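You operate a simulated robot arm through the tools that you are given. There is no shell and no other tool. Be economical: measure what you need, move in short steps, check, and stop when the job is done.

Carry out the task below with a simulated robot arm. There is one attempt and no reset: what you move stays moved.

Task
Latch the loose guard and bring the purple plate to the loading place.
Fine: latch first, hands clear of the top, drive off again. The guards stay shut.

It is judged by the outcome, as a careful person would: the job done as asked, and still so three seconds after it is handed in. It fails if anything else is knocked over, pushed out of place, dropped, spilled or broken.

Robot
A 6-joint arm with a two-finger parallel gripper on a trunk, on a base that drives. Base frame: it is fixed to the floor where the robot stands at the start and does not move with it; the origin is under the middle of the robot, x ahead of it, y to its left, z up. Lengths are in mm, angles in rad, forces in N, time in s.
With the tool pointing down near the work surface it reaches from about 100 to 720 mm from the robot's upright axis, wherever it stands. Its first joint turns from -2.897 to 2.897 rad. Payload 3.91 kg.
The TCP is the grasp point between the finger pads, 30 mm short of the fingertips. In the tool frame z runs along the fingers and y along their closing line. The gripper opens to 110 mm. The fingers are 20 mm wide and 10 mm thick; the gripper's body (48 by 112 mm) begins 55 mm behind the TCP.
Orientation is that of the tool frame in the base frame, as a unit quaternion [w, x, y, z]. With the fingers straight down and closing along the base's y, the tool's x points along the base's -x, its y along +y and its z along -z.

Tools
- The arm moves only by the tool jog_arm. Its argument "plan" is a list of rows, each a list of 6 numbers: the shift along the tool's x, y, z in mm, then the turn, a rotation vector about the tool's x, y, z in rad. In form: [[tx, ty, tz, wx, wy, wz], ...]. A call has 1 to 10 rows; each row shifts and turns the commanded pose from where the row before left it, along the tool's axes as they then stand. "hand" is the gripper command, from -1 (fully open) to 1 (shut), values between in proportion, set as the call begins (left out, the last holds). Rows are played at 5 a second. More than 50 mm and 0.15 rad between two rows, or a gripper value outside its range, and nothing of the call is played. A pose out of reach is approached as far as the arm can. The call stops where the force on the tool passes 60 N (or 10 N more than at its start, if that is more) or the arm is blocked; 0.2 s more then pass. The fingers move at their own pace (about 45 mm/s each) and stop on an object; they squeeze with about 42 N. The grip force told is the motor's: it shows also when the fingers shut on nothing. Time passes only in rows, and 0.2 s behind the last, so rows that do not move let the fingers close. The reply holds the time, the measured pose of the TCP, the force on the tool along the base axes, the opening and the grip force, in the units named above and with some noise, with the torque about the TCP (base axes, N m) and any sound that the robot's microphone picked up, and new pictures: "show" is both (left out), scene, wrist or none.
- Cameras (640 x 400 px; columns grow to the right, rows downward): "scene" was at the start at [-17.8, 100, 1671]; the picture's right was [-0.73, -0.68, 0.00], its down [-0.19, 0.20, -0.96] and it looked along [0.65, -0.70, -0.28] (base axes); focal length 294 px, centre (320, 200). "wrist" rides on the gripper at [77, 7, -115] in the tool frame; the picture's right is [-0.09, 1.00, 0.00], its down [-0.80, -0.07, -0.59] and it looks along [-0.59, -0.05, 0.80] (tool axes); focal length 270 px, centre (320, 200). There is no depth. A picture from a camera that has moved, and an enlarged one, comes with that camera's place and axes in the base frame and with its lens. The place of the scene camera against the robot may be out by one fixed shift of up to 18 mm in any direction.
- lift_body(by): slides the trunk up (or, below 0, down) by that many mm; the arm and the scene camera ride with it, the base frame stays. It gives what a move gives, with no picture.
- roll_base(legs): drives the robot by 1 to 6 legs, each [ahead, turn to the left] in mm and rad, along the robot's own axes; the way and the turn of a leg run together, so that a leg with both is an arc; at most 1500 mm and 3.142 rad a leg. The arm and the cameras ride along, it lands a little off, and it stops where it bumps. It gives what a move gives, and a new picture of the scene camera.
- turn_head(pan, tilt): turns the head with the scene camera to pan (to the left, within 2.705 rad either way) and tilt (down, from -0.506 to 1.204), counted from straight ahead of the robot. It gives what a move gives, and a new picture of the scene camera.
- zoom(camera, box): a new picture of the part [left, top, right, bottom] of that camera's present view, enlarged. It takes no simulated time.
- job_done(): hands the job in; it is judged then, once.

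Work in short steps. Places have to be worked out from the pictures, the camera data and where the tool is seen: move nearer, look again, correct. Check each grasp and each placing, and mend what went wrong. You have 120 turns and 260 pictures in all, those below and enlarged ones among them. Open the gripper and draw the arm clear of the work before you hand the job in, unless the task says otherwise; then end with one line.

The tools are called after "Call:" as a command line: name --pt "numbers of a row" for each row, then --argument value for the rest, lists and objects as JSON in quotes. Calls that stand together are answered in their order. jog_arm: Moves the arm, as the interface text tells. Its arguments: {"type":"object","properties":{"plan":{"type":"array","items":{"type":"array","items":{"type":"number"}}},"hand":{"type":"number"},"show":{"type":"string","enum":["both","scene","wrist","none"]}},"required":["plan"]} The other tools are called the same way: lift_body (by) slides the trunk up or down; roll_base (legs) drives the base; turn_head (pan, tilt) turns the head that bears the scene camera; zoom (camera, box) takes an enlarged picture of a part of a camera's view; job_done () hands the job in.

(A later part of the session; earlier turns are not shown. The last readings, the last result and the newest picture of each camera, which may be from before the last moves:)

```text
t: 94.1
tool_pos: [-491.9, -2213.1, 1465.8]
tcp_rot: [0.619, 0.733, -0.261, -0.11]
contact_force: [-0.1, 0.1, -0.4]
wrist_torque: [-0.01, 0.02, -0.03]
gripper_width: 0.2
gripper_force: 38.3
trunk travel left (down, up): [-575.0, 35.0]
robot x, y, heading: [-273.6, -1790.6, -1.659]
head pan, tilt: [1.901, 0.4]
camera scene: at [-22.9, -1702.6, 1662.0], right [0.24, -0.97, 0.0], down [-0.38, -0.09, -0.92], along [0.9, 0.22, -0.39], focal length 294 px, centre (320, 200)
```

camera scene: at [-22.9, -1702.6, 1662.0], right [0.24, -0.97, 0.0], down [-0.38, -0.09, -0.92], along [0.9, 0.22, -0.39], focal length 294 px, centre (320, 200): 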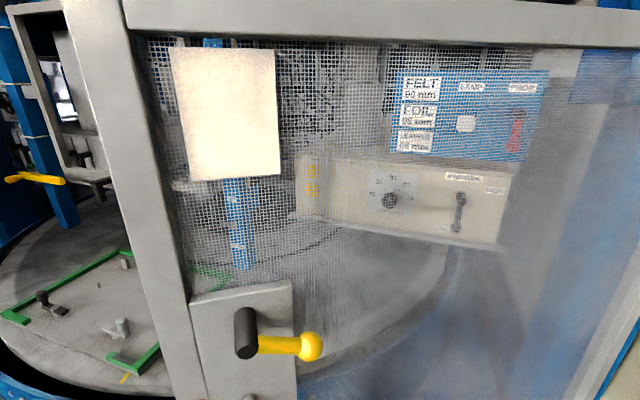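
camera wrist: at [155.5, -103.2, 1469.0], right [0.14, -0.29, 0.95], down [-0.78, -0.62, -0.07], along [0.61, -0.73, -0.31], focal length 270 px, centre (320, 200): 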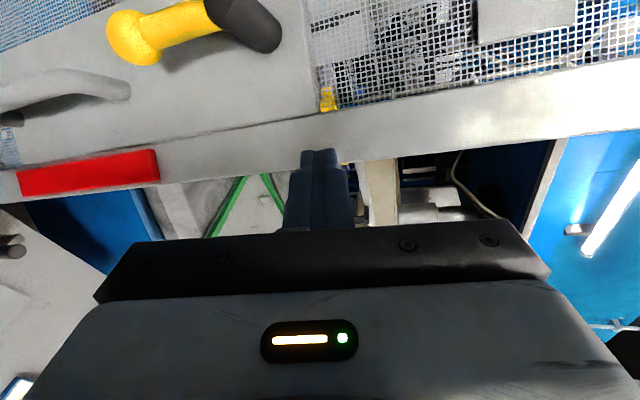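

From here I can see the lever clearly: the hub is near (203, -1557, 1369) and the ball near (219, -1630, 1369). It should be turned down to hang vertical like the left one. The base reported a block, so I'll check around it before turning.

Call:
turn_head --pan 0.5 --tilt 1.1

Call:
turn_head --pan -1.5 --tilt 0.8

Call:
turn_head --pan -2.4 --tilt 0.8

```text
t: 95.7
tool_pos: [-491.3, -2212.4, 1465.7]
tcp_rot: [0.619, 0.733, -0.262, -0.109]
contact_force: [0.0, -0.2, -0.9]
wrist_torque: [0.0, 0.0, 0.01]
gripper_width: 0.0
gripper_force: 37.4
trunk travel left (down, up): [-575.0, 35.0]
robot x, y, heading: [-272.1, -1793.4, -1.666]
head pan, tilt: [0.499, 1.1]
camera scene: at [-87.9, -1782.4, 1605.2], right [-0.92, -0.4, 0.0], down [-0.35, 0.82, -0.45], along [0.18, -0.42, -0.89], focal length 294 px, centre (320, 200)
```

scene: 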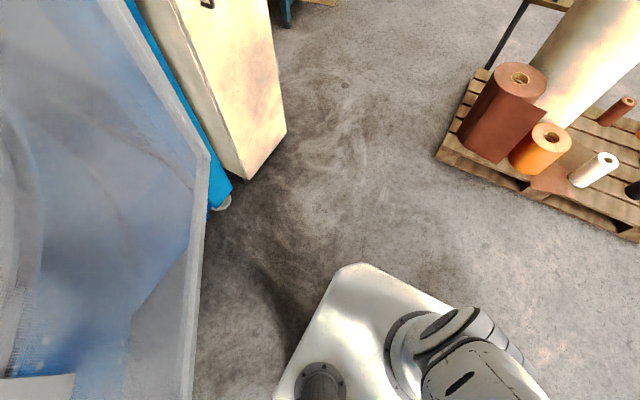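

```text
t: 97.6
tool_pos: [-492.2, -2212.5, 1466.6]
tcp_rot: [0.619, 0.733, -0.26, -0.11]
contact_force: [0.2, 0.5, 0.0]
wrist_torque: [0.02, 0.02, -0.02]
gripper_width: 0.0
gripper_force: 37.8
trunk travel left (down, up): [-575.0, 35.0]
robot x, y, heading: [-270.6, -1788.5, -1.666]
head pan, tilt: [-1.499, 0.799]
camera scene: at [-193.6, -1722.8, 1626.9], right [0.02, 1.0, 0.0], down [0.72, -0.01, -0.7], along [-0.7, 0.01, -0.72], focal length 294 px, centre (320, 200)
```

scene: 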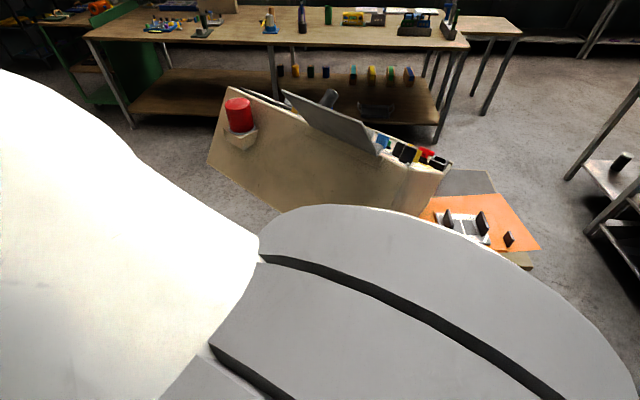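

```text
t: 98.8
tool_pos: [-492.2, -2212.1, 1466.4]
tcp_rot: [0.618, 0.733, -0.262, -0.109]
contact_force: [-0.3, -0.3, 0.3]
wrist_torque: [-0.01, 0.01, -0.02]
gripper_width: 0.0
gripper_force: 38.0
trunk travel left (down, up): [-575.0, 35.0]
robot x, y, heading: [-273.4, -1786.1, -1.661]
head pan, tilt: [-2.4, 0.799]
camera scene: at [-161.8, -1660.2, 1626.9], right [0.8, 0.61, 0.0], down [0.43, -0.57, -0.7], along [-0.42, 0.55, -0.72], focal length 294 px, centre (320, 200)
```

scene: 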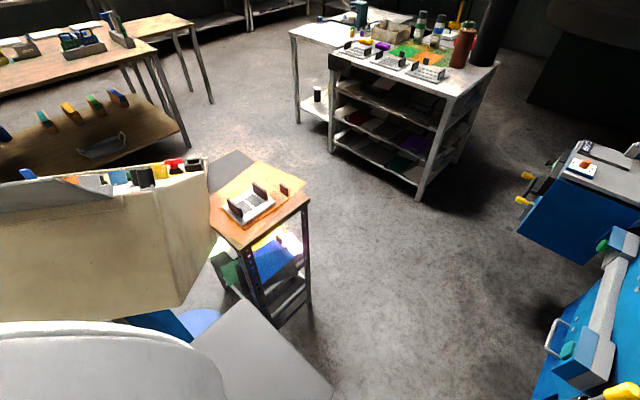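

The surroundings are free enough, with the base front-left corner near (-37, -2120). I'll turn left in two steps toward the guard, keeping the tip off it.

Call:
roll_base --legs '[[0, 1.2]]'

Call:
roll_base --legs '[[0, 0.65]]'

Call:
turn_head --pan 0.2 --tilt 0.5

Call:
zoom --camera "wrist" --box '[0, 0, 640, 400]'

```text
t: 101.3
tool_pos: [-94.4, -2232.5, 1465.4]
tcp_rot: [0.607, 0.775, 0.071, 0.161]
contact_force: [0.1, 0.0, -0.8]
wrist_torque: [-0.02, 0.0, 0.01]
gripper_width: 0.0
gripper_force: 37.8
trunk travel left (down, up): [-575.0, 35.0]
robot x, y, heading: [-264.0, -1784.9, -0.845]
head pan, tilt: [-2.4, 0.799]
stopped in leg 1: the robot was blocked; the commanded pose is now the measured one
camera scene: at [-284.3, -1616.1, 1626.9], right [0.1, 0.99, 0.0], down [0.71, -0.07, -0.7], along [-0.69, 0.07, -0.72], focal length 294 px, centre (320, 200)
```

scene: 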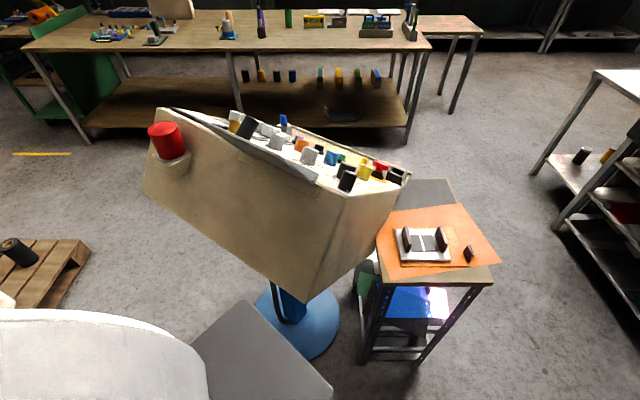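

```text
t: 103.6
tool_pos: [147.4, -2030.0, 1465.0]
tcp_rot: [0.522, 0.709, 0.321, 0.349]
contact_force: [0.8, -0.9, -0.5]
wrist_torque: [-0.01, -0.04, -0.03]
gripper_width: 0.1
gripper_force: 37.9
trunk travel left (down, up): [-575.0, 35.0]
robot x, y, heading: [-265.8, -1776.7, -0.204]
head pan, tilt: [-2.4, 0.799]
stopped in leg 1: the robot was blocked; the commanded pose is now the measured one
camera scene: at [-376.6, -1653.9, 1627.0], right [-0.51, 0.86, 0.0], down [0.62, 0.37, -0.7], along [-0.6, -0.36, -0.72], focal length 294 px, centre (320, 200)
```

scene: 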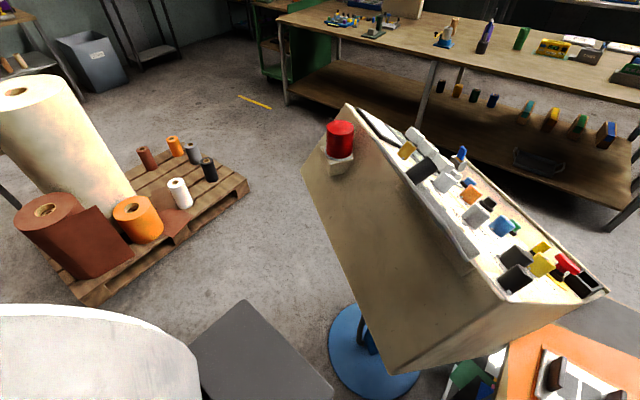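

```text
t: 106.0
tool_pos: [146.6, -2030.6, 1465.8]
tcp_rot: [0.521, 0.709, 0.321, 0.349]
contact_force: [-0.4, 0.8, 1.1]
wrist_torque: [-0.02, -0.01, 0.03]
gripper_width: 0.1
gripper_force: 37.7
trunk travel left (down, up): [-575.0, 35.0]
robot x, y, heading: [-267.0, -1779.3, -0.203]
head pan, tilt: [0.201, 0.499]
camera scene: at [-217.4, -1613.1, 1652.9], right [0.0, -1.0, 0.0], down [-0.48, 0.0, -0.88], along [0.88, 0.0, -0.48], focal length 294 px, centre (320, 200)
```

scene: 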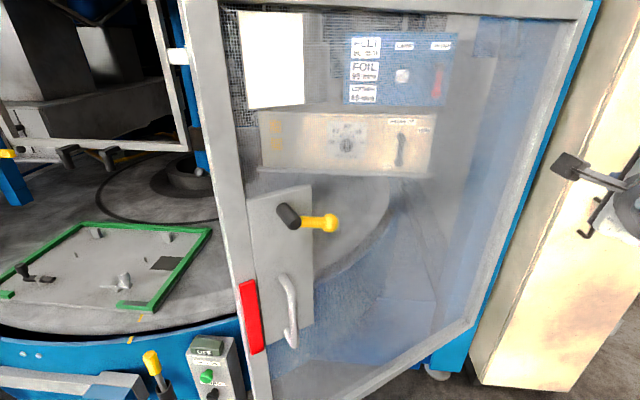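

```text
1.00 times, centred on (320, 200) of wrist (not enlarged: the box is as wide or as high as the picture)
camera zoom: at [94.4, -1910.2, 1507.5], right [0.04, -0.32, 0.95], down [-0.94, -0.33, -0.07], along [0.34, -0.89, -0.32], focal length 270 px, centre (320, 200)
```

zoom: 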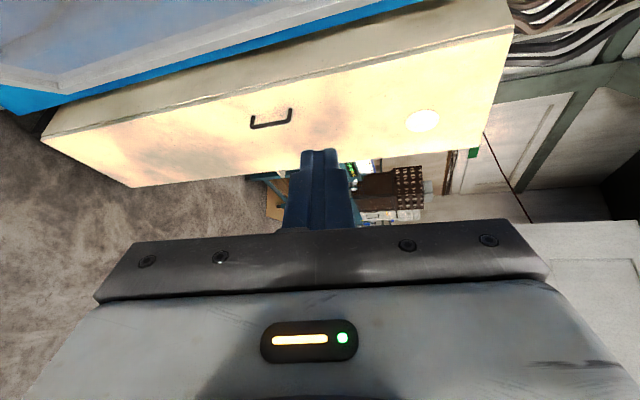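

The guard is in clear view. I'll turn left another 0.45 rad so the tool comes round to face its outer surface, still clear of it.

Call:
roll_base --legs '[[-30, 0], [0, 0.45]]'

Call:
turn_head --pan -0.1 --tilt 0.55

Call:
zoom --camera "wrist" --box '[0, 0, 640, 400]'

```text
t: 108.1
tool_pos: [187.4, -1825.2, 1464.5]
tcp_rot: [0.433, 0.622, 0.467, 0.455]
contact_force: [0.1, 0.3, 0.1]
wrist_torque: [-0.01, 0.02, -0.02]
gripper_width: 0.3
gripper_force: 37.4
trunk travel left (down, up): [-575.0, 35.0]
robot x, y, heading: [-299.5, -1767.3, 0.232]
head pan, tilt: [0.201, 0.499]
camera scene: at [-317.7, -1595.9, 1652.7], right [0.42, -0.91, 0.0], down [-0.44, -0.2, -0.88], along [0.8, 0.37, -0.48], focal length 294 px, centre (320, 200)
```

scene: 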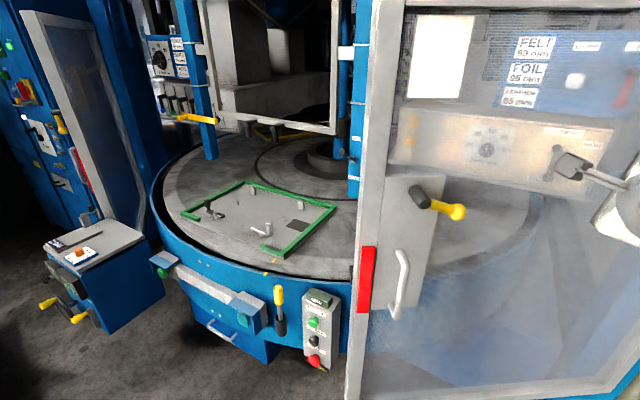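

```text
t: 108.9
tool_pos: [186.1, -1824.5, 1465.7]
tcp_rot: [0.432, 0.623, 0.467, 0.455]
contact_force: [-0.2, 0.1, -0.3]
wrist_torque: [-0.01, -0.01, -0.03]
gripper_width: 0.0
gripper_force: 38.1
trunk travel left (down, up): [-575.0, 35.0]
robot x, y, heading: [-292.0, -1762.1, 0.232]
head pan, tilt: [-0.099, 0.55]
camera scene: at [-312.9, -1623.8, 1648.4], right [0.13, -0.99, 0.0], down [-0.52, -0.07, -0.85], along [0.85, 0.11, -0.52], focal length 294 px, centre (320, 200)
```

scene: 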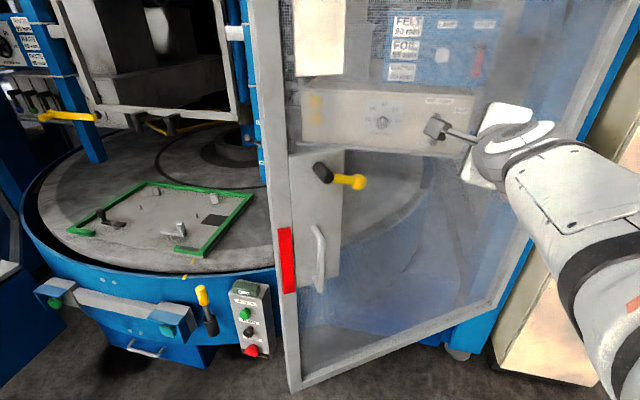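

```text
1.00 times, centred on (320, 200) of wrist (not enlarged: the box is as wide or as high as the picture)
camera zoom: at [88.0, -1738.7, 1507.5], right [0.17, -0.27, 0.95], down [-0.71, -0.7, -0.07], along [0.68, -0.66, -0.32], focal length 270 px, centre (320, 200)
```

zoom: 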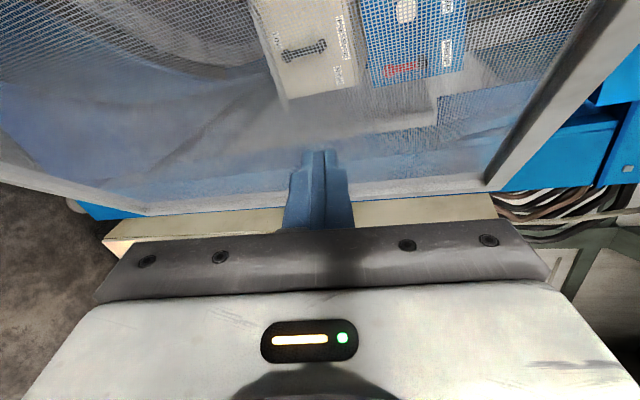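

I'll zoom on the station's label and on the latch and free edge of this guard.

Call:
zoom --camera "scene" --box '[170, 260, 310, 370]'

Call:
zoom --camera "scene" --box '[240, 120, 400, 300]'

Call:
turn_head --pan 0.35 --tilt 0.3

Call:
zoom --camera "scene" --box '[60, 0, 260, 200]'

```text
3.64 times, centred on (240, 315) of scene
camera zoom: at [-312.9, -1623.8, 1648.4], right [0.13, -0.99, 0.0], down [-0.52, -0.07, -0.85], along [0.85, 0.11, -0.52], focal length 1071 px, centre (611, -218)
```

zoom: 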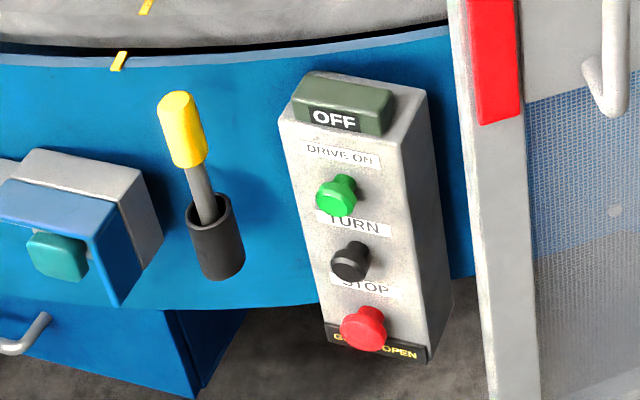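

```text
2.22 times, centred on (320, 210) of scene
camera zoom: at [-312.9, -1623.8, 1648.4], right [0.13, -0.99, 0.0], down [-0.52, -0.07, -0.85], along [0.85, 0.11, -0.52], focal length 654 px, centre (320, 178)
```

zoom: 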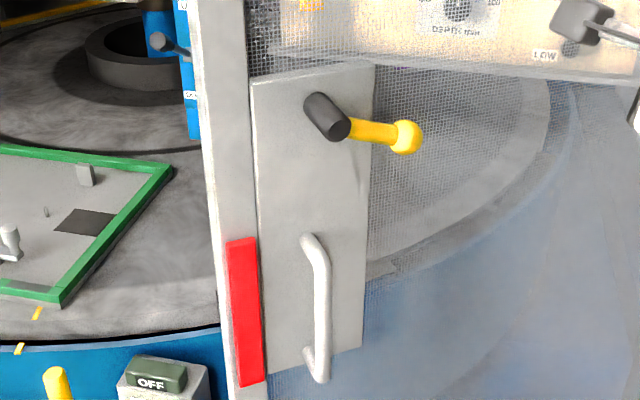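

```text
t: 109.8
tool_pos: [186.0, -1825.0, 1465.3]
tcp_rot: [0.432, 0.623, 0.467, 0.455]
contact_force: [-1.0, 0.4, -0.3]
wrist_torque: [0.0, 0.02, 0.0]
gripper_width: 0.0
gripper_force: 37.7
trunk travel left (down, up): [-575.0, 35.0]
robot x, y, heading: [-295.9, -1766.3, 0.23]
head pan, tilt: [0.351, 0.3]
camera scene: at [-324.0, -1584.3, 1671.3], right [0.55, -0.84, 0.0], down [-0.25, -0.16, -0.96], along [0.8, 0.52, -0.3], focal length 294 px, centre (320, 200)
```

scene: 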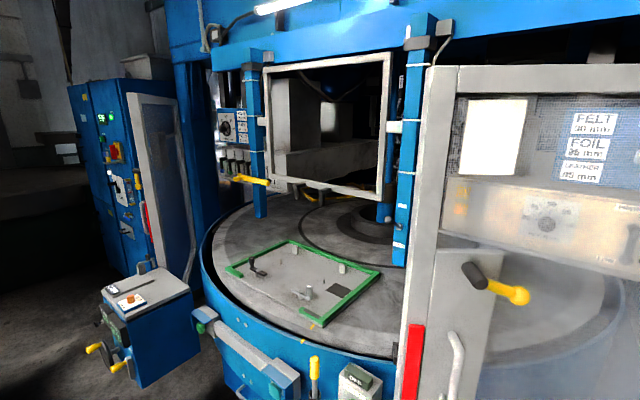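

```text
2.00 times, centred on (160, 100) of scene
camera zoom: at [-324.0, -1584.3, 1671.3], right [0.55, -0.84, 0.0], down [-0.25, -0.16, -0.96], along [0.8, 0.52, -0.3], focal length 589 px, centre (640, 400)
```

zoom: 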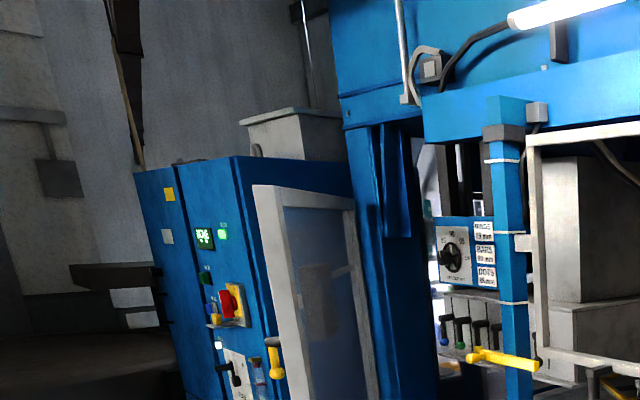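

The station's lower strip reads "GUARD OPEN", which confirms a guard is unlatched. I'll bring the closed fingers left toward the lever, back from the guard, and turn the tool square to its face.

Call:
jog_arm --hand 1 --pt "20 0 -30 0.013 0.077 -0.017" --pt "45 0 -15 0.013 0.077 -0.017" --pt "45 0 -15 0.013 0.077 -0.017" --pt "45 0 -10 0.013 0.077 -0.017" --pt "0 -10 0 -0.1 0 -0.08" --pt "0 -10 0 -0.1 0 -0.08" --pt "0 0 0 0 0 0" --show "both"

```text
t: 111.4
tool_pos: [119.4, -1665.1, 1487.0]
tcp_rot: [0.4, 0.482, 0.568, 0.534]
contact_force: [-0.6, 0.6, -0.1]
wrist_torque: [-0.03, 0.0, 0.0]
gripper_width: 0.0
gripper_force: 37.5
out of reach, approached as far as the arm can: row 6
trunk travel left (down, up): [-575.0, 35.0]
robot x, y, heading: [-294.3, -1764.7, 0.236]
head pan, tilt: [0.351, 0.3]
camera scene: at [-324.0, -1584.3, 1672.2], right [0.55, -0.84, 0.0], down [-0.25, -0.16, -0.96], along [0.8, 0.52, -0.3], focal length 294 px, centre (320, 200)
camera wrist: at [-7.2, -1615.5, 1511.0], right [0.14, -0.12, 0.98], down [-0.41, -0.91, -0.05], along [0.9, -0.4, -0.18], focal length 270 px, centre (320, 200)
```

scene: 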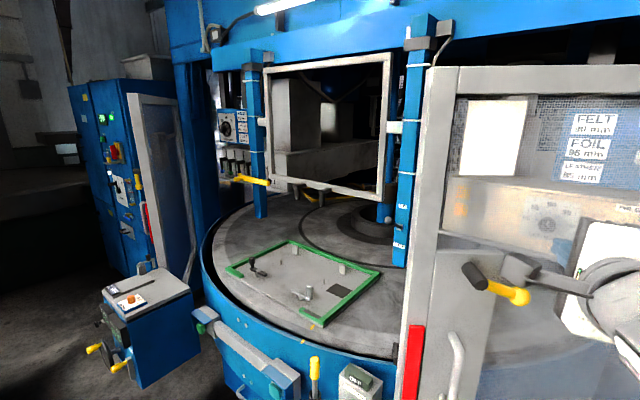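
wrist: 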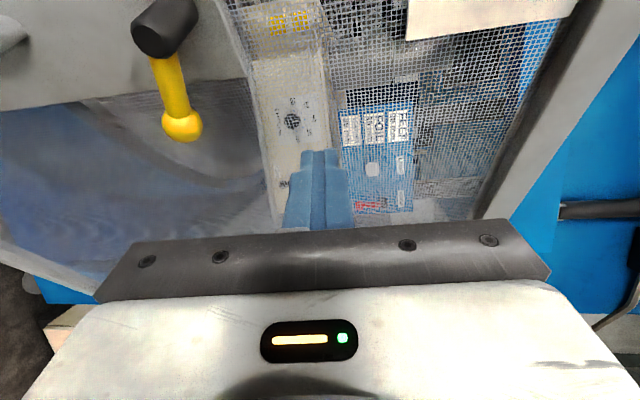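

The view is good; the ball is near (200, -1636, 1362). First I'll test whether this guard moves, with a gentle push on its frame near the free edge above the lever.

Call:
jog_arm --pt "40 0 0 0 0 0" --pt "40 0 0 0 0 0" --pt "40 -10 0 0 0 0" --pt "40 -10 0 0 0 0" --pt "0 0 30 0 0 0" --pt "0 0 30 0 0 0" --show "both"

```text
t: 112.8
tool_pos: [119.7, -1565.9, 1575.2]
tcp_rot: [0.446, 0.456, 0.55, 0.539]
contact_force: [1.2, 0.4, -0.1]
wrist_torque: [-0.03, 0.0, 0.0]
gripper_width: 0.0
gripper_force: 38.1
out of reach, approached as far as the arm can: row 1, 2, 3, 4, 5, 6
trunk travel left (down, up): [-575.0, 35.0]
robot x, y, heading: [-292.0, -1764.7, 0.228]
head pan, tilt: [0.351, 0.3]
camera scene: at [-323.2, -1583.6, 1671.2], right [0.55, -0.84, 0.0], down [-0.25, -0.16, -0.96], along [0.8, 0.52, -0.3], focal length 294 px, centre (320, 200)
camera wrist: at [-6.1, -1511.7, 1583.3], right [0.04, -0.08, 1.0], down [-0.44, -0.9, -0.06], along [0.9, -0.43, -0.07], focal length 270 px, centre (320, 200)
```

scene: 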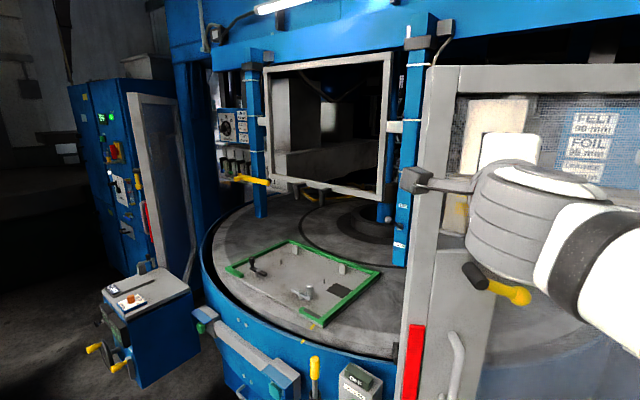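
wrist: 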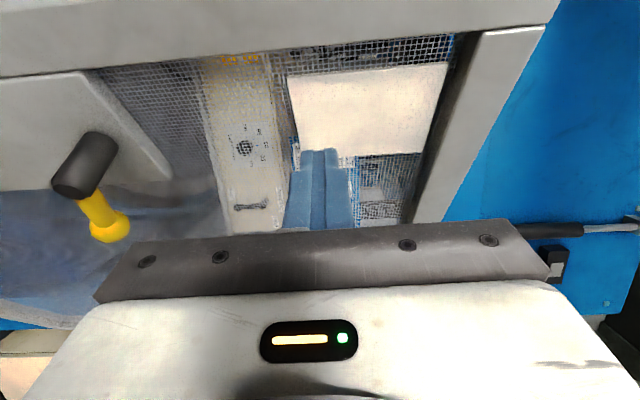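

The arm is too folded here. I'll back the base 90 mm and lower the trunk 120 mm for better reach.

Call:
roll_base --legs '[[-90, 0]]'

Call:
lift_body --by -120

Call:
jog_arm --pt "20 0 20 0 0 0" --pt "20 0 20 0 0 0" --pt "10 0 20 0 0 0" --pt "0 0 0 0 0 0" --show "both"

```text
t: 113.9
tool_pos: [27.9, -1587.7, 1576.6]
tcp_rot: [0.446, 0.456, 0.549, 0.54]
contact_force: [0.0, 0.6, -0.4]
wrist_torque: [0.02, 0.01, 0.04]
gripper_width: 0.1
gripper_force: 37.9
trunk travel left (down, up): [-575.0, 35.0]
robot x, y, heading: [-382.5, -1783.9, 0.234]
head pan, tilt: [0.351, 0.3]
camera scene: at [-415.3, -1605.6, 1671.3], right [0.55, -0.84, 0.0], down [-0.25, -0.16, -0.96], along [0.8, 0.52, -0.29], focal length 294 px, centre (320, 200)
```

scene: 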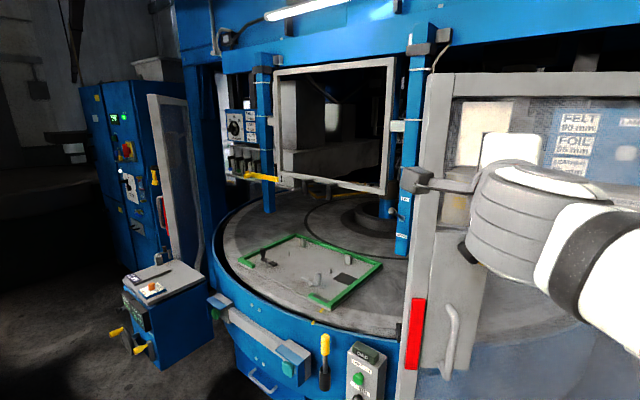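

```text
t: 115.4
tool_pos: [30.8, -1588.5, 1455.8]
tcp_rot: [0.447, 0.457, 0.549, 0.539]
contact_force: [0.2, -0.6, 0.8]
wrist_torque: [0.01, 0.02, -0.02]
gripper_width: 0.0
gripper_force: 37.2
trunk travel left (down, up): [-455.0, 155.0]
robot x, y, heading: [-385.5, -1784.6, 0.229]
head pan, tilt: [0.351, 0.3]
```

```text
t: 116.4
tool_pos: [79.3, -1533.4, 1475.3]
tcp_rot: [0.445, 0.456, 0.553, 0.537]
contact_force: [0.1, -0.9, -0.3]
wrist_torque: [-0.03, -0.02, -0.05]
gripper_width: 0.1
gripper_force: 37.5
out of reach, approached as far as the arm can: row 1, 2, 3
trunk travel left (down, up): [-455.0, 155.0]
robot x, y, heading: [-383.6, -1786.4, 0.229]
head pan, tilt: [0.351, 0.3]
camera scene: at [-413.0, -1605.0, 1551.3], right [0.55, -0.84, 0.0], down [-0.25, -0.16, -0.96], along [0.8, 0.52, -0.3], focal length 294 px, centre (320, 200)
camera wrist: at [-46.8, -1479.6, 1483.3], right [0.04, -0.08, 1.0], down [-0.44, -0.9, -0.05], along [0.9, -0.43, -0.07], focal length 270 px, centre (320, 200)
```

scene: 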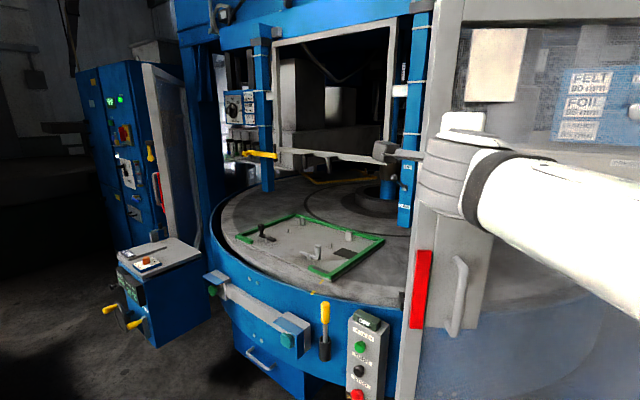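
wrist: 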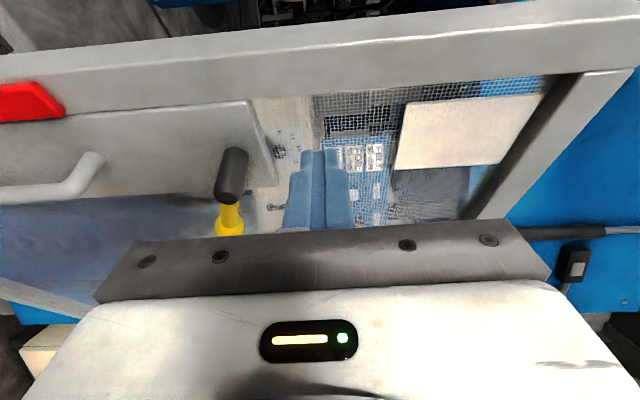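

The arm seems limited on the robot's left side. I'll turn the base 0.35 rad left so the latch lies to its right, then bring the tool back square to the guard.

Call:
roll_base --legs '[[0, 0.35]]'

Call:
jog_arm --pt "-40 0 0 -0.003 -0.09 0.002" --pt "-40 0 0 -0.003 -0.09 0.002" --pt "-40 0 0 -0.003 -0.09 0.002" --pt "-40 0 0 -0.003 -0.09 0.002" --pt "-10 0 20 0 0 0" --pt "0 0 20 0 0 0" --pt "0 0 20 0 0 0" --show "both"

```text
t: 117.9
tool_pos: [-41.7, -1386.0, 1474.2]
tcp_rot: [0.34, 0.349, 0.626, 0.609]
contact_force: [-0.6, -0.2, 0.2]
wrist_torque: [-0.01, 0.0, -0.02]
gripper_width: 0.0
gripper_force: 37.5
trunk travel left (down, up): [-455.0, 155.0]
robot x, y, heading: [-381.5, -1785.5, 0.584]
head pan, tilt: [0.351, 0.3]
camera scene: at [-474.2, -1625.7, 1551.3], right [0.8, -0.59, 0.0], down [-0.18, -0.24, -0.96], along [0.57, 0.77, -0.3], focal length 294 px, centre (320, 200)
```

scene: 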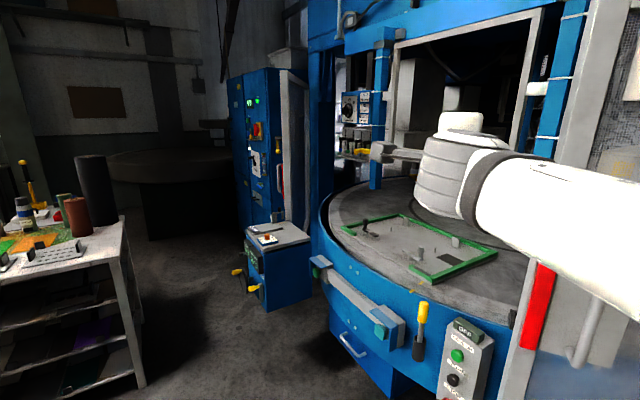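

```text
t: 119.5
tool_pos: [83.3, -1531.0, 1472.9]
tcp_rot: [0.447, 0.454, 0.551, 0.539]
contact_force: [0.7, 0.2, -0.1]
wrist_torque: [-0.01, 0.0, 0.05]
gripper_width: 0.1
gripper_force: 37.6
trunk travel left (down, up): [-455.0, 155.0]
robot x, y, heading: [-383.5, -1788.8, 0.583]
head pan, tilt: [0.351, 0.3]
camera scene: at [-473.3, -1625.6, 1551.3], right [0.8, -0.59, 0.0], down [-0.18, -0.24, -0.96], along [0.57, 0.77, -0.3], focal length 294 px, centre (320, 200)
camera wrist: at [-43.0, -1478.1, 1481.2], right [0.04, -0.08, 1.0], down [-0.43, -0.9, -0.06], along [0.9, -0.43, -0.07], focal length 270 px, centre (320, 200)
```

scene: 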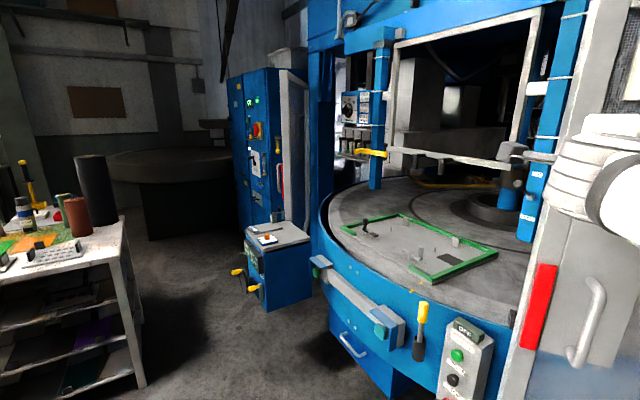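
wrist: 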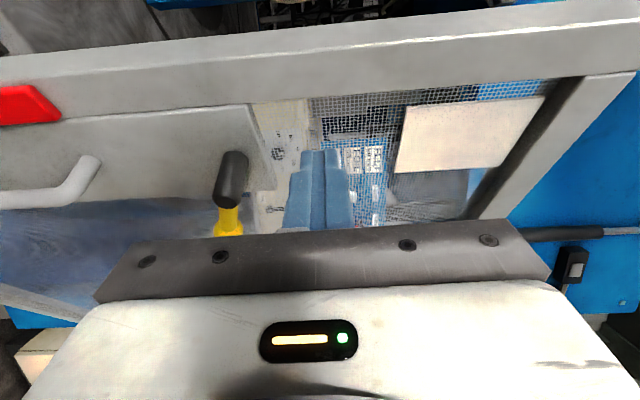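

Reach is fine now. I'll shift 40 mm left onto the frame line and advance gently until contact.

Call:
jog_arm --pt "20 0 0 0 0 0" --pt "20 0 0 0 0 0" --pt "0 0 25 0 0 0" --pt "0 0 20 0 0 0" --pt "0 0 15 0 0 0" --pt "0 0 10 0 0 0" --show "wrist"

```text
t: 120.9
tool_pos: [145.3, -1482.0, 1480.7]
tcp_rot: [0.445, 0.454, 0.553, 0.538]
contact_force: [0.0, 0.9, 0.3]
wrist_torque: [0.0, 0.0, -0.01]
gripper_width: 0.1
gripper_force: 37.2
out of reach, approached as far as the arm can: row 1, 2
trunk travel left (down, up): [-455.0, 155.0]
robot x, y, heading: [-378.6, -1787.7, 0.586]
head pan, tilt: [0.351, 0.3]
camera wrist: at [19.1, -1427.4, 1488.5], right [0.04, -0.08, 1.0], down [-0.43, -0.9, -0.05], along [0.9, -0.43, -0.07], focal length 270 px, centre (320, 200)
```

wrist: 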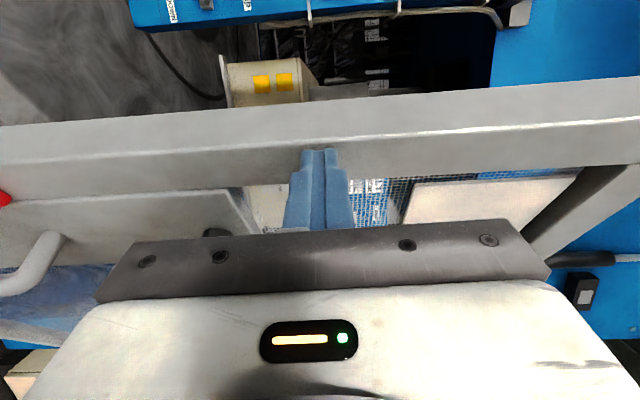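

The tips are almost at the frame's front face and near its corner. I'll shift 15 mm right, then advance slowly.

Call:
jog_arm --pt "-15 0 0 0 0 0" --pt "0 0 8 0 0 0" --pt "0 0 8 0 0 0" --pt "0 0 8 0 0 0" --pt "0 0 8 0 0 0" --pt "0 0 8 0 0 0" --pt "0 0 8 0 0 0" --show "wrist"

```text
t: 121.9
tool_pos: [158.0, -1494.8, 1485.3]
tcp_rot: [0.448, 0.453, 0.548, 0.542]
contact_force: [-48.1, -15.7, -13.1]
wrist_torque: [-0.42, 0.27, 0.28]
gripper_width: 0.2
gripper_force: 37.9
trunk travel left (down, up): [-455.0, 155.0]
robot x, y, heading: [-388.1, -1787.8, 0.579]
head pan, tilt: [0.351, 0.3]
stopped in row 4: the force on the tool passed its limit at 86 N (the readings are from after the stop); the commanded pose is now the measured one
camera wrist: at [30.5, -1440.9, 1492.3], right [0.03, -0.08, 1.0], down [-0.43, -0.9, -0.06], along [0.9, -0.43, -0.06], focal length 270 px, centre (320, 200)
```

wrist: 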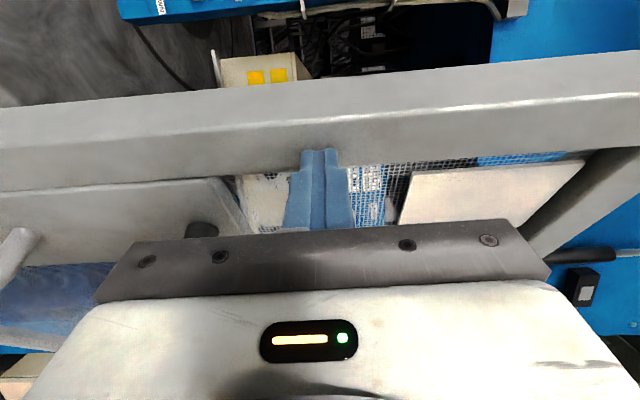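

This guard is rigid against pushing too, so it's already shut and only its latch is open. I'll back off, open the fingers, and move in front of the ball of its lever.

Call:
jog_arm --hand -0.1 --pt "0 0 -35 0 0 0" --pt "-35 0 -30 0 0 0" --pt "-40 0 0 0 0 0" --pt "-40 -20 0 0 0 0" --pt "-31 -35 0 0 0 0" --pt "0 -35 0 0 0 0" --pt "0 -33 0 0 0 0" --pt "0 0 0 0 0 0" --show "wrist"

```text
t: 123.7
tool_pos: [126.8, -1636.7, 1398.1]
tcp_rot: [0.416, 0.437, 0.573, 0.554]
contact_force: [-0.8, -0.2, -0.3]
wrist_torque: [0.02, 0.02, -0.01]
gripper_width: 60.3
gripper_force: 0.1
out of reach, approached as far as the arm can: row 5, 6, 7
trunk travel left (down, up): [-455.0, 155.0]
robot x, y, heading: [-383.4, -1787.3, 0.584]
head pan, tilt: [0.351, 0.3]
camera wrist: at [-3.5, -1593.3, 1408.8], right [0.06, -0.08, 0.99], down [-0.36, -0.93, -0.05], along [0.93, -0.35, -0.09], focal length 270 px, centre (320, 200)
```

wrist: 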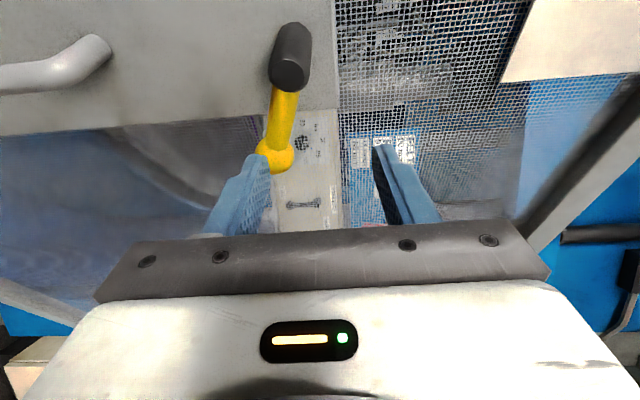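

The ball triangulates to about (200, -1633, 1358), consistent with before. I'll lower the trunk 38 mm to bring the open fingers level with it.

Call:
lift_body --by -39

Call:
jog_arm --pt "-15 0 15 0 0 0" --pt "0 0 15 0 0 0" --pt "0 0 0 0 0 0" --show "both"

```text
t: 124.5
tool_pos: [126.1, -1635.9, 1359.5]
tcp_rot: [0.416, 0.437, 0.574, 0.554]
contact_force: [0.1, -0.7, -0.1]
wrist_torque: [-0.02, 0.02, 0.0]
gripper_width: 60.4
gripper_force: 0.1
trunk travel left (down, up): [-416.0, 194.0]
robot x, y, heading: [-385.7, -1789.5, 0.584]
head pan, tilt: [0.351, 0.3]
```

```text
t: 125.3
tool_pos: [159.4, -1642.9, 1355.0]
tcp_rot: [0.416, 0.437, 0.574, 0.554]
contact_force: [-0.2, -0.5, 0.9]
wrist_torque: [0.01, -0.01, 0.04]
gripper_width: 60.6
gripper_force: 0.0
trunk travel left (down, up): [-416.0, 194.0]
robot x, y, heading: [-381.7, -1784.5, 0.584]
head pan, tilt: [0.351, 0.3]
camera scene: at [-474.0, -1626.0, 1512.3], right [0.8, -0.59, 0.0], down [-0.18, -0.24, -0.96], along [0.57, 0.77, -0.3], focal length 294 px, centre (320, 200)
camera wrist: at [30.0, -1600.2, 1366.7], right [0.06, -0.08, 0.99], down [-0.36, -0.93, -0.05], along [0.93, -0.35, -0.09], focal length 270 px, centre (320, 200)
```

scene: 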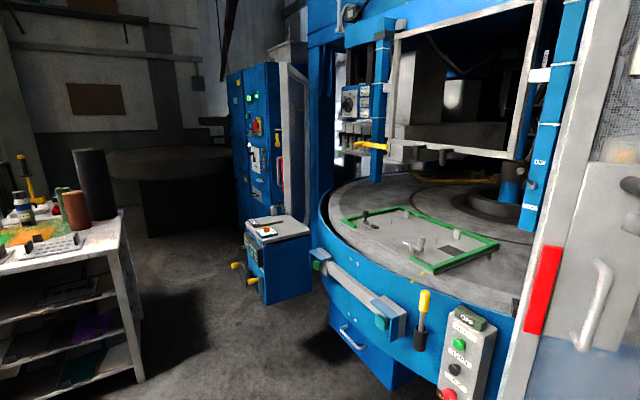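
wrist: 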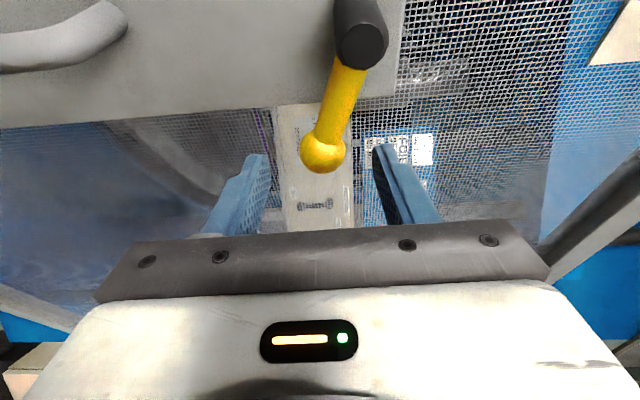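

The ball is centred between the fingers, about 42 mm ahead of the TCP. I'll advance 32 mm and close.

Call:
jog_arm --pt "0 0 12 0 0 0" --pt "0 0 12 0 0 0" --pt "0 0 9 0 0 0" --show "none"

Call:
jog_arm --hand 1 --pt "0 0 0 0 0 0" --pt "0 0 0 0 0 0" --pt "0 0 0 0 0 0" --pt "0 0 0 0 0 0" --show "wrist"

```text
t: 126.1
tool_pos: [192.1, -1634.9, 1355.5]
tcp_rot: [0.416, 0.437, 0.574, 0.554]
contact_force: [0.6, 0.1, -0.1]
wrist_torque: [0.0, -0.01, -0.04]
gripper_width: 60.3
gripper_force: 0.2
trunk travel left (down, up): [-416.0, 194.0]
robot x, y, heading: [-386.1, -1789.0, 0.582]
head pan, tilt: [0.351, 0.3]
```

```text
t: 127.1
tool_pos: [192.1, -1635.9, 1356.9]
tcp_rot: [0.417, 0.437, 0.572, 0.555]
contact_force: [5.3, -3.2, 10.1]
wrist_torque: [0.81, 0.07, 0.28]
gripper_width: 26.8
gripper_force: 45.2
trunk travel left (down, up): [-416.0, 194.0]
robot x, y, heading: [-384.3, -1789.4, 0.585]
head pan, tilt: [0.351, 0.3]
camera wrist: at [61.5, -1592.8, 1367.5], right [0.06, -0.08, 0.99], down [-0.36, -0.93, -0.06], along [0.93, -0.35, -0.09], focal length 270 px, centre (320, 200)
```

wrist: 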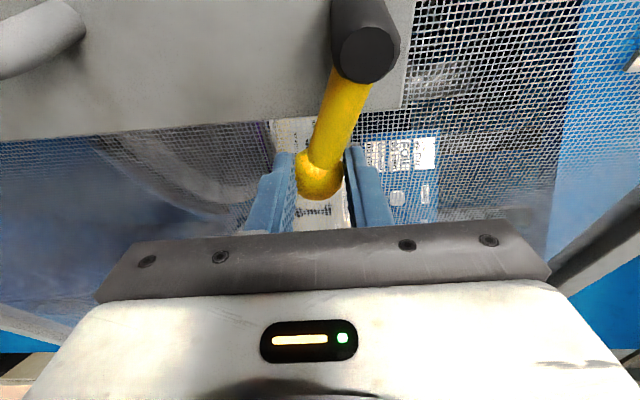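

The ball is gripped (27 mm). A tiny outward pull will show whether this guard is loose before I turn the lever.

Call:
jog_arm --pt "0 0 -4 0 0 0" --pt "0 0 -4 0 0 0" --pt "0 0 0 0 0 0" --show "none"

```text
t: 127.9
tool_pos: [187.6, -1640.3, 1357.4]
tcp_rot: [0.415, 0.438, 0.574, 0.554]
contact_force: [14.9, -13.8, 15.3]
wrist_torque: [1.36, 0.33, -0.25]
gripper_width: 26.7
gripper_force: 45.2
trunk travel left (down, up): [-416.0, 194.0]
robot x, y, heading: [-383.0, -1785.7, 0.585]
head pan, tilt: [0.351, 0.3]
```

The result isn't conclusive: a slight give of about 6 mm with small force. I'll undo the pull and start turning the lever down along its arc, rolling the tool with it and watching the force.

Call:
jog_arm --pt "0 0 6 0 0 0" --pt "4.8 -10.3 0 0 0 0.14" --pt "5.1 -10.1 0 0 0 0.14" --pt "0 0 0 0 0 0" --show "wrist"

```text
t: 128.9
tool_pos: [186.1, -1626.3, 1337.3]
tcp_rot: [0.333, 0.513, 0.506, 0.608]
contact_force: [10.2, -15.2, 16.5]
wrist_torque: [1.47, 0.58, -0.62]
gripper_width: 28.3
gripper_force: 45.6
trunk travel left (down, up): [-416.0, 194.0]
robot x, y, heading: [-382.0, -1784.7, 0.58]
head pan, tilt: [0.351, 0.3]
camera wrist: at [58.1, -1588.1, 1369.2], right [0.14, -0.35, 0.93], down [-0.38, -0.88, -0.27], along [0.92, -0.31, -0.25], focal length 270 px, centre (320, 200)
```

wrist: 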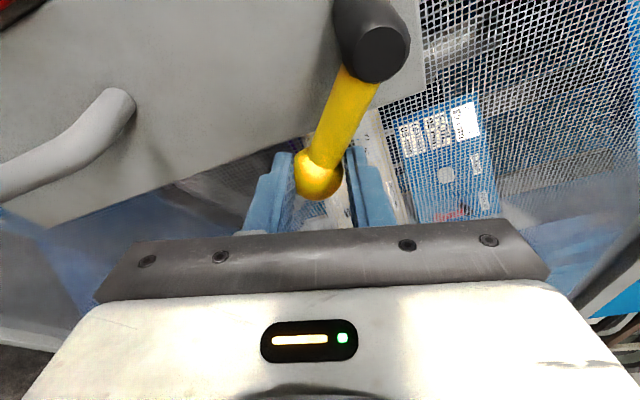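

The lever turns freely with the tool. I'll continue along the arc.

Call:
jog_arm --pt "5.5 -9.9 0 0 0 0.14" --pt "5.8 -9.7 0 0 0 0.14" --pt "6.2 -9.5 0 0 0 0.14" --pt "0 0 0 0 0 0" --show "wrist"

```text
t: 129.9
tool_pos: [175.0, -1603.1, 1316.7]
tcp_rot: [0.198, 0.609, 0.387, 0.663]
contact_force: [-18.6, -36.1, -7.9]
wrist_torque: [1.03, 0.72, -0.75]
gripper_width: 29.4
gripper_force: 45.0
trunk travel left (down, up): [-416.0, 194.0]
robot x, y, heading: [-385.5, -1787.8, 0.579]
head pan, tilt: [0.351, 0.3]
camera wrist: at [53.8, -1582.1, 1376.2], right [0.22, -0.68, 0.7], down [-0.44, -0.71, -0.55], along [0.87, -0.18, -0.46], focal length 270 px, centre (320, 200)
```

wrist: 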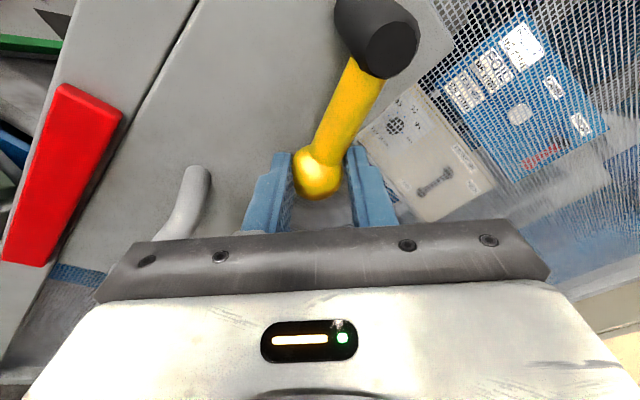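

The lever is now about 65° down, with a little sideways load. I'll finish the turn with slightly more downward motion.

Call:
jog_arm --pt "1.3 -6.3 2 0 0 0.14" --pt "4.8 -8.3 1 0 0 0.14" --pt "4.8 -8.3 0 0 0 0.1" --pt "0 0 0 0 0 0" --show "both"

```text
t: 130.9
tool_pos: [171.6, -1581.0, 1313.8]
tcp_rot: [0.069, 0.671, 0.266, 0.689]
contact_force: [-27.2, -44.0, -19.6]
wrist_torque: [1.5, 0.73, -0.57]
gripper_width: 28.6
gripper_force: 44.9
trunk travel left (down, up): [-416.0, 194.0]
robot x, y, heading: [-385.4, -1786.6, 0.583]
head pan, tilt: [0.351, 0.3]
camera scene: at [-477.7, -1634.1, 1512.8], right [0.8, -0.59, 0.0], down [-0.17, -0.23, -0.96], along [0.57, 0.77, -0.29], focal length 294 px, centre (320, 200)
camera wrist: at [57.8, -1582.4, 1388.0], right [0.27, -0.89, 0.38], down [-0.52, -0.46, -0.72], along [0.81, 0.0, -0.58], focal length 270 px, centre (320, 200)
```

scene: 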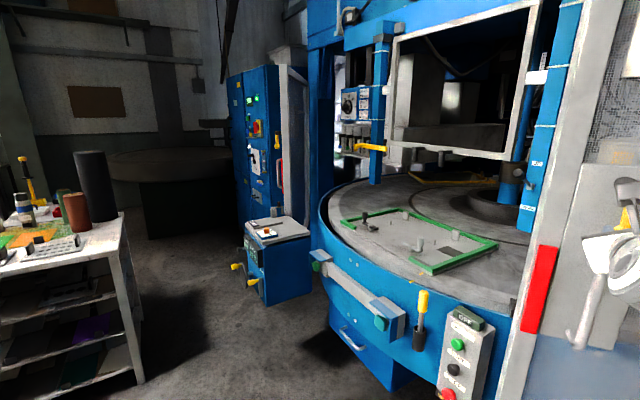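
wrist: 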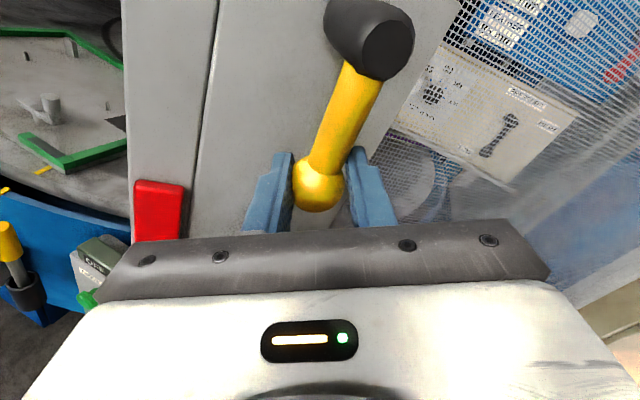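

The lever is nearly vertical and resistance is rising. I'll check the station's indicator strip.

Call:
turn_head --pan 0.1 --tilt 0.6

Call:
zoom --camera "scene" --box '[180, 150, 400, 380]'

```text
t: 131.7
tool_pos: [172.4, -1579.7, 1314.0]
tcp_rot: [0.071, 0.671, 0.265, 0.689]
contact_force: [-25.2, -42.5, -21.6]
wrist_torque: [1.44, 0.81, -0.54]
gripper_width: 28.9
gripper_force: 45.1
trunk travel left (down, up): [-416.0, 194.0]
robot x, y, heading: [-380.9, -1785.2, 0.583]
head pan, tilt: [0.099, 0.6]
camera scene: at [-464.2, -1653.1, 1485.4], right [0.63, -0.78, 0.0], down [-0.44, -0.35, -0.83], along [0.64, 0.52, -0.56], focal length 294 px, centre (320, 200)
```

scene: 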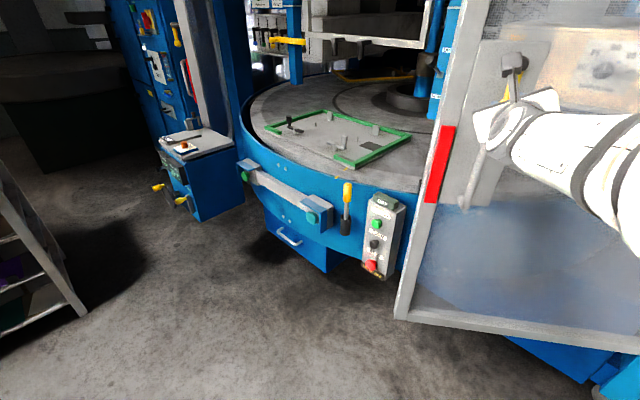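

```text
1.74 times, centred on (290, 265) of scene
camera zoom: at [-464.2, -1653.1, 1485.4], right [0.63, -0.78, 0.0], down [-0.44, -0.35, -0.83], along [0.64, 0.52, -0.56], focal length 512 px, centre (372, 87)
```

zoom: 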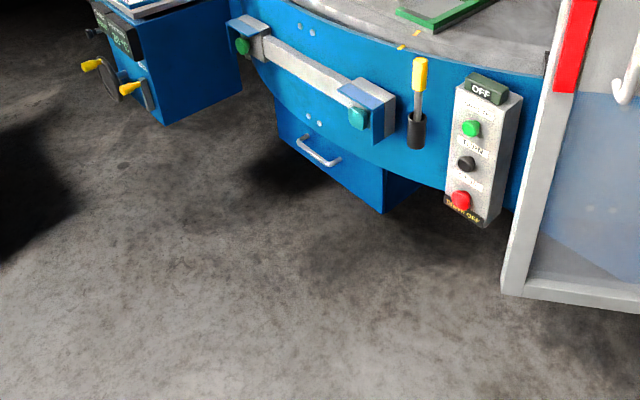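

Call:
zoom --camera "scene" --box '[350, 190, 410, 285]'

Call:
zoom --camera "scene" --box '[440, 20, 600, 220]'

```text
4.21 times, centred on (380, 238) of scene
camera zoom: at [-464.2, -1653.1, 1485.4], right [0.63, -0.78, 0.0], down [-0.44, -0.35, -0.83], along [0.64, 0.52, -0.56], focal length 1240 px, centre (67, 42)
```

zoom: 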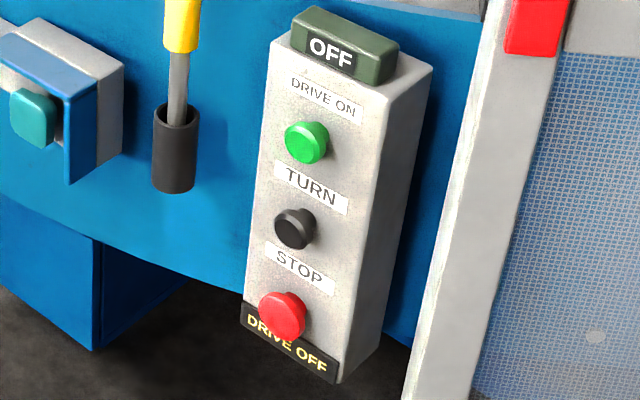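

```text
2.00 times, centred on (520, 120) of scene
camera zoom: at [-464.2, -1653.1, 1485.4], right [0.63, -0.78, 0.0], down [-0.44, -0.35, -0.83], along [0.64, 0.52, -0.56], focal length 589 px, centre (-80, 360)
```

zoom: 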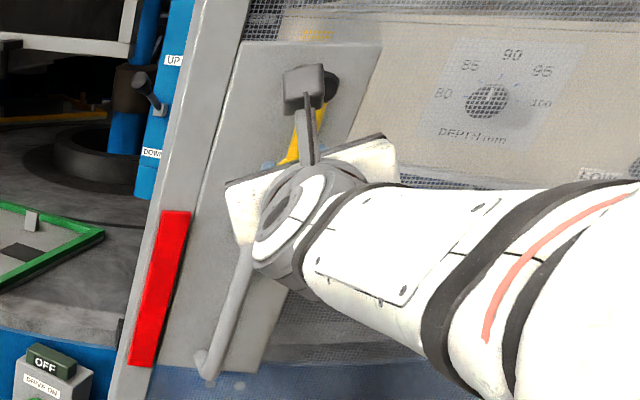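

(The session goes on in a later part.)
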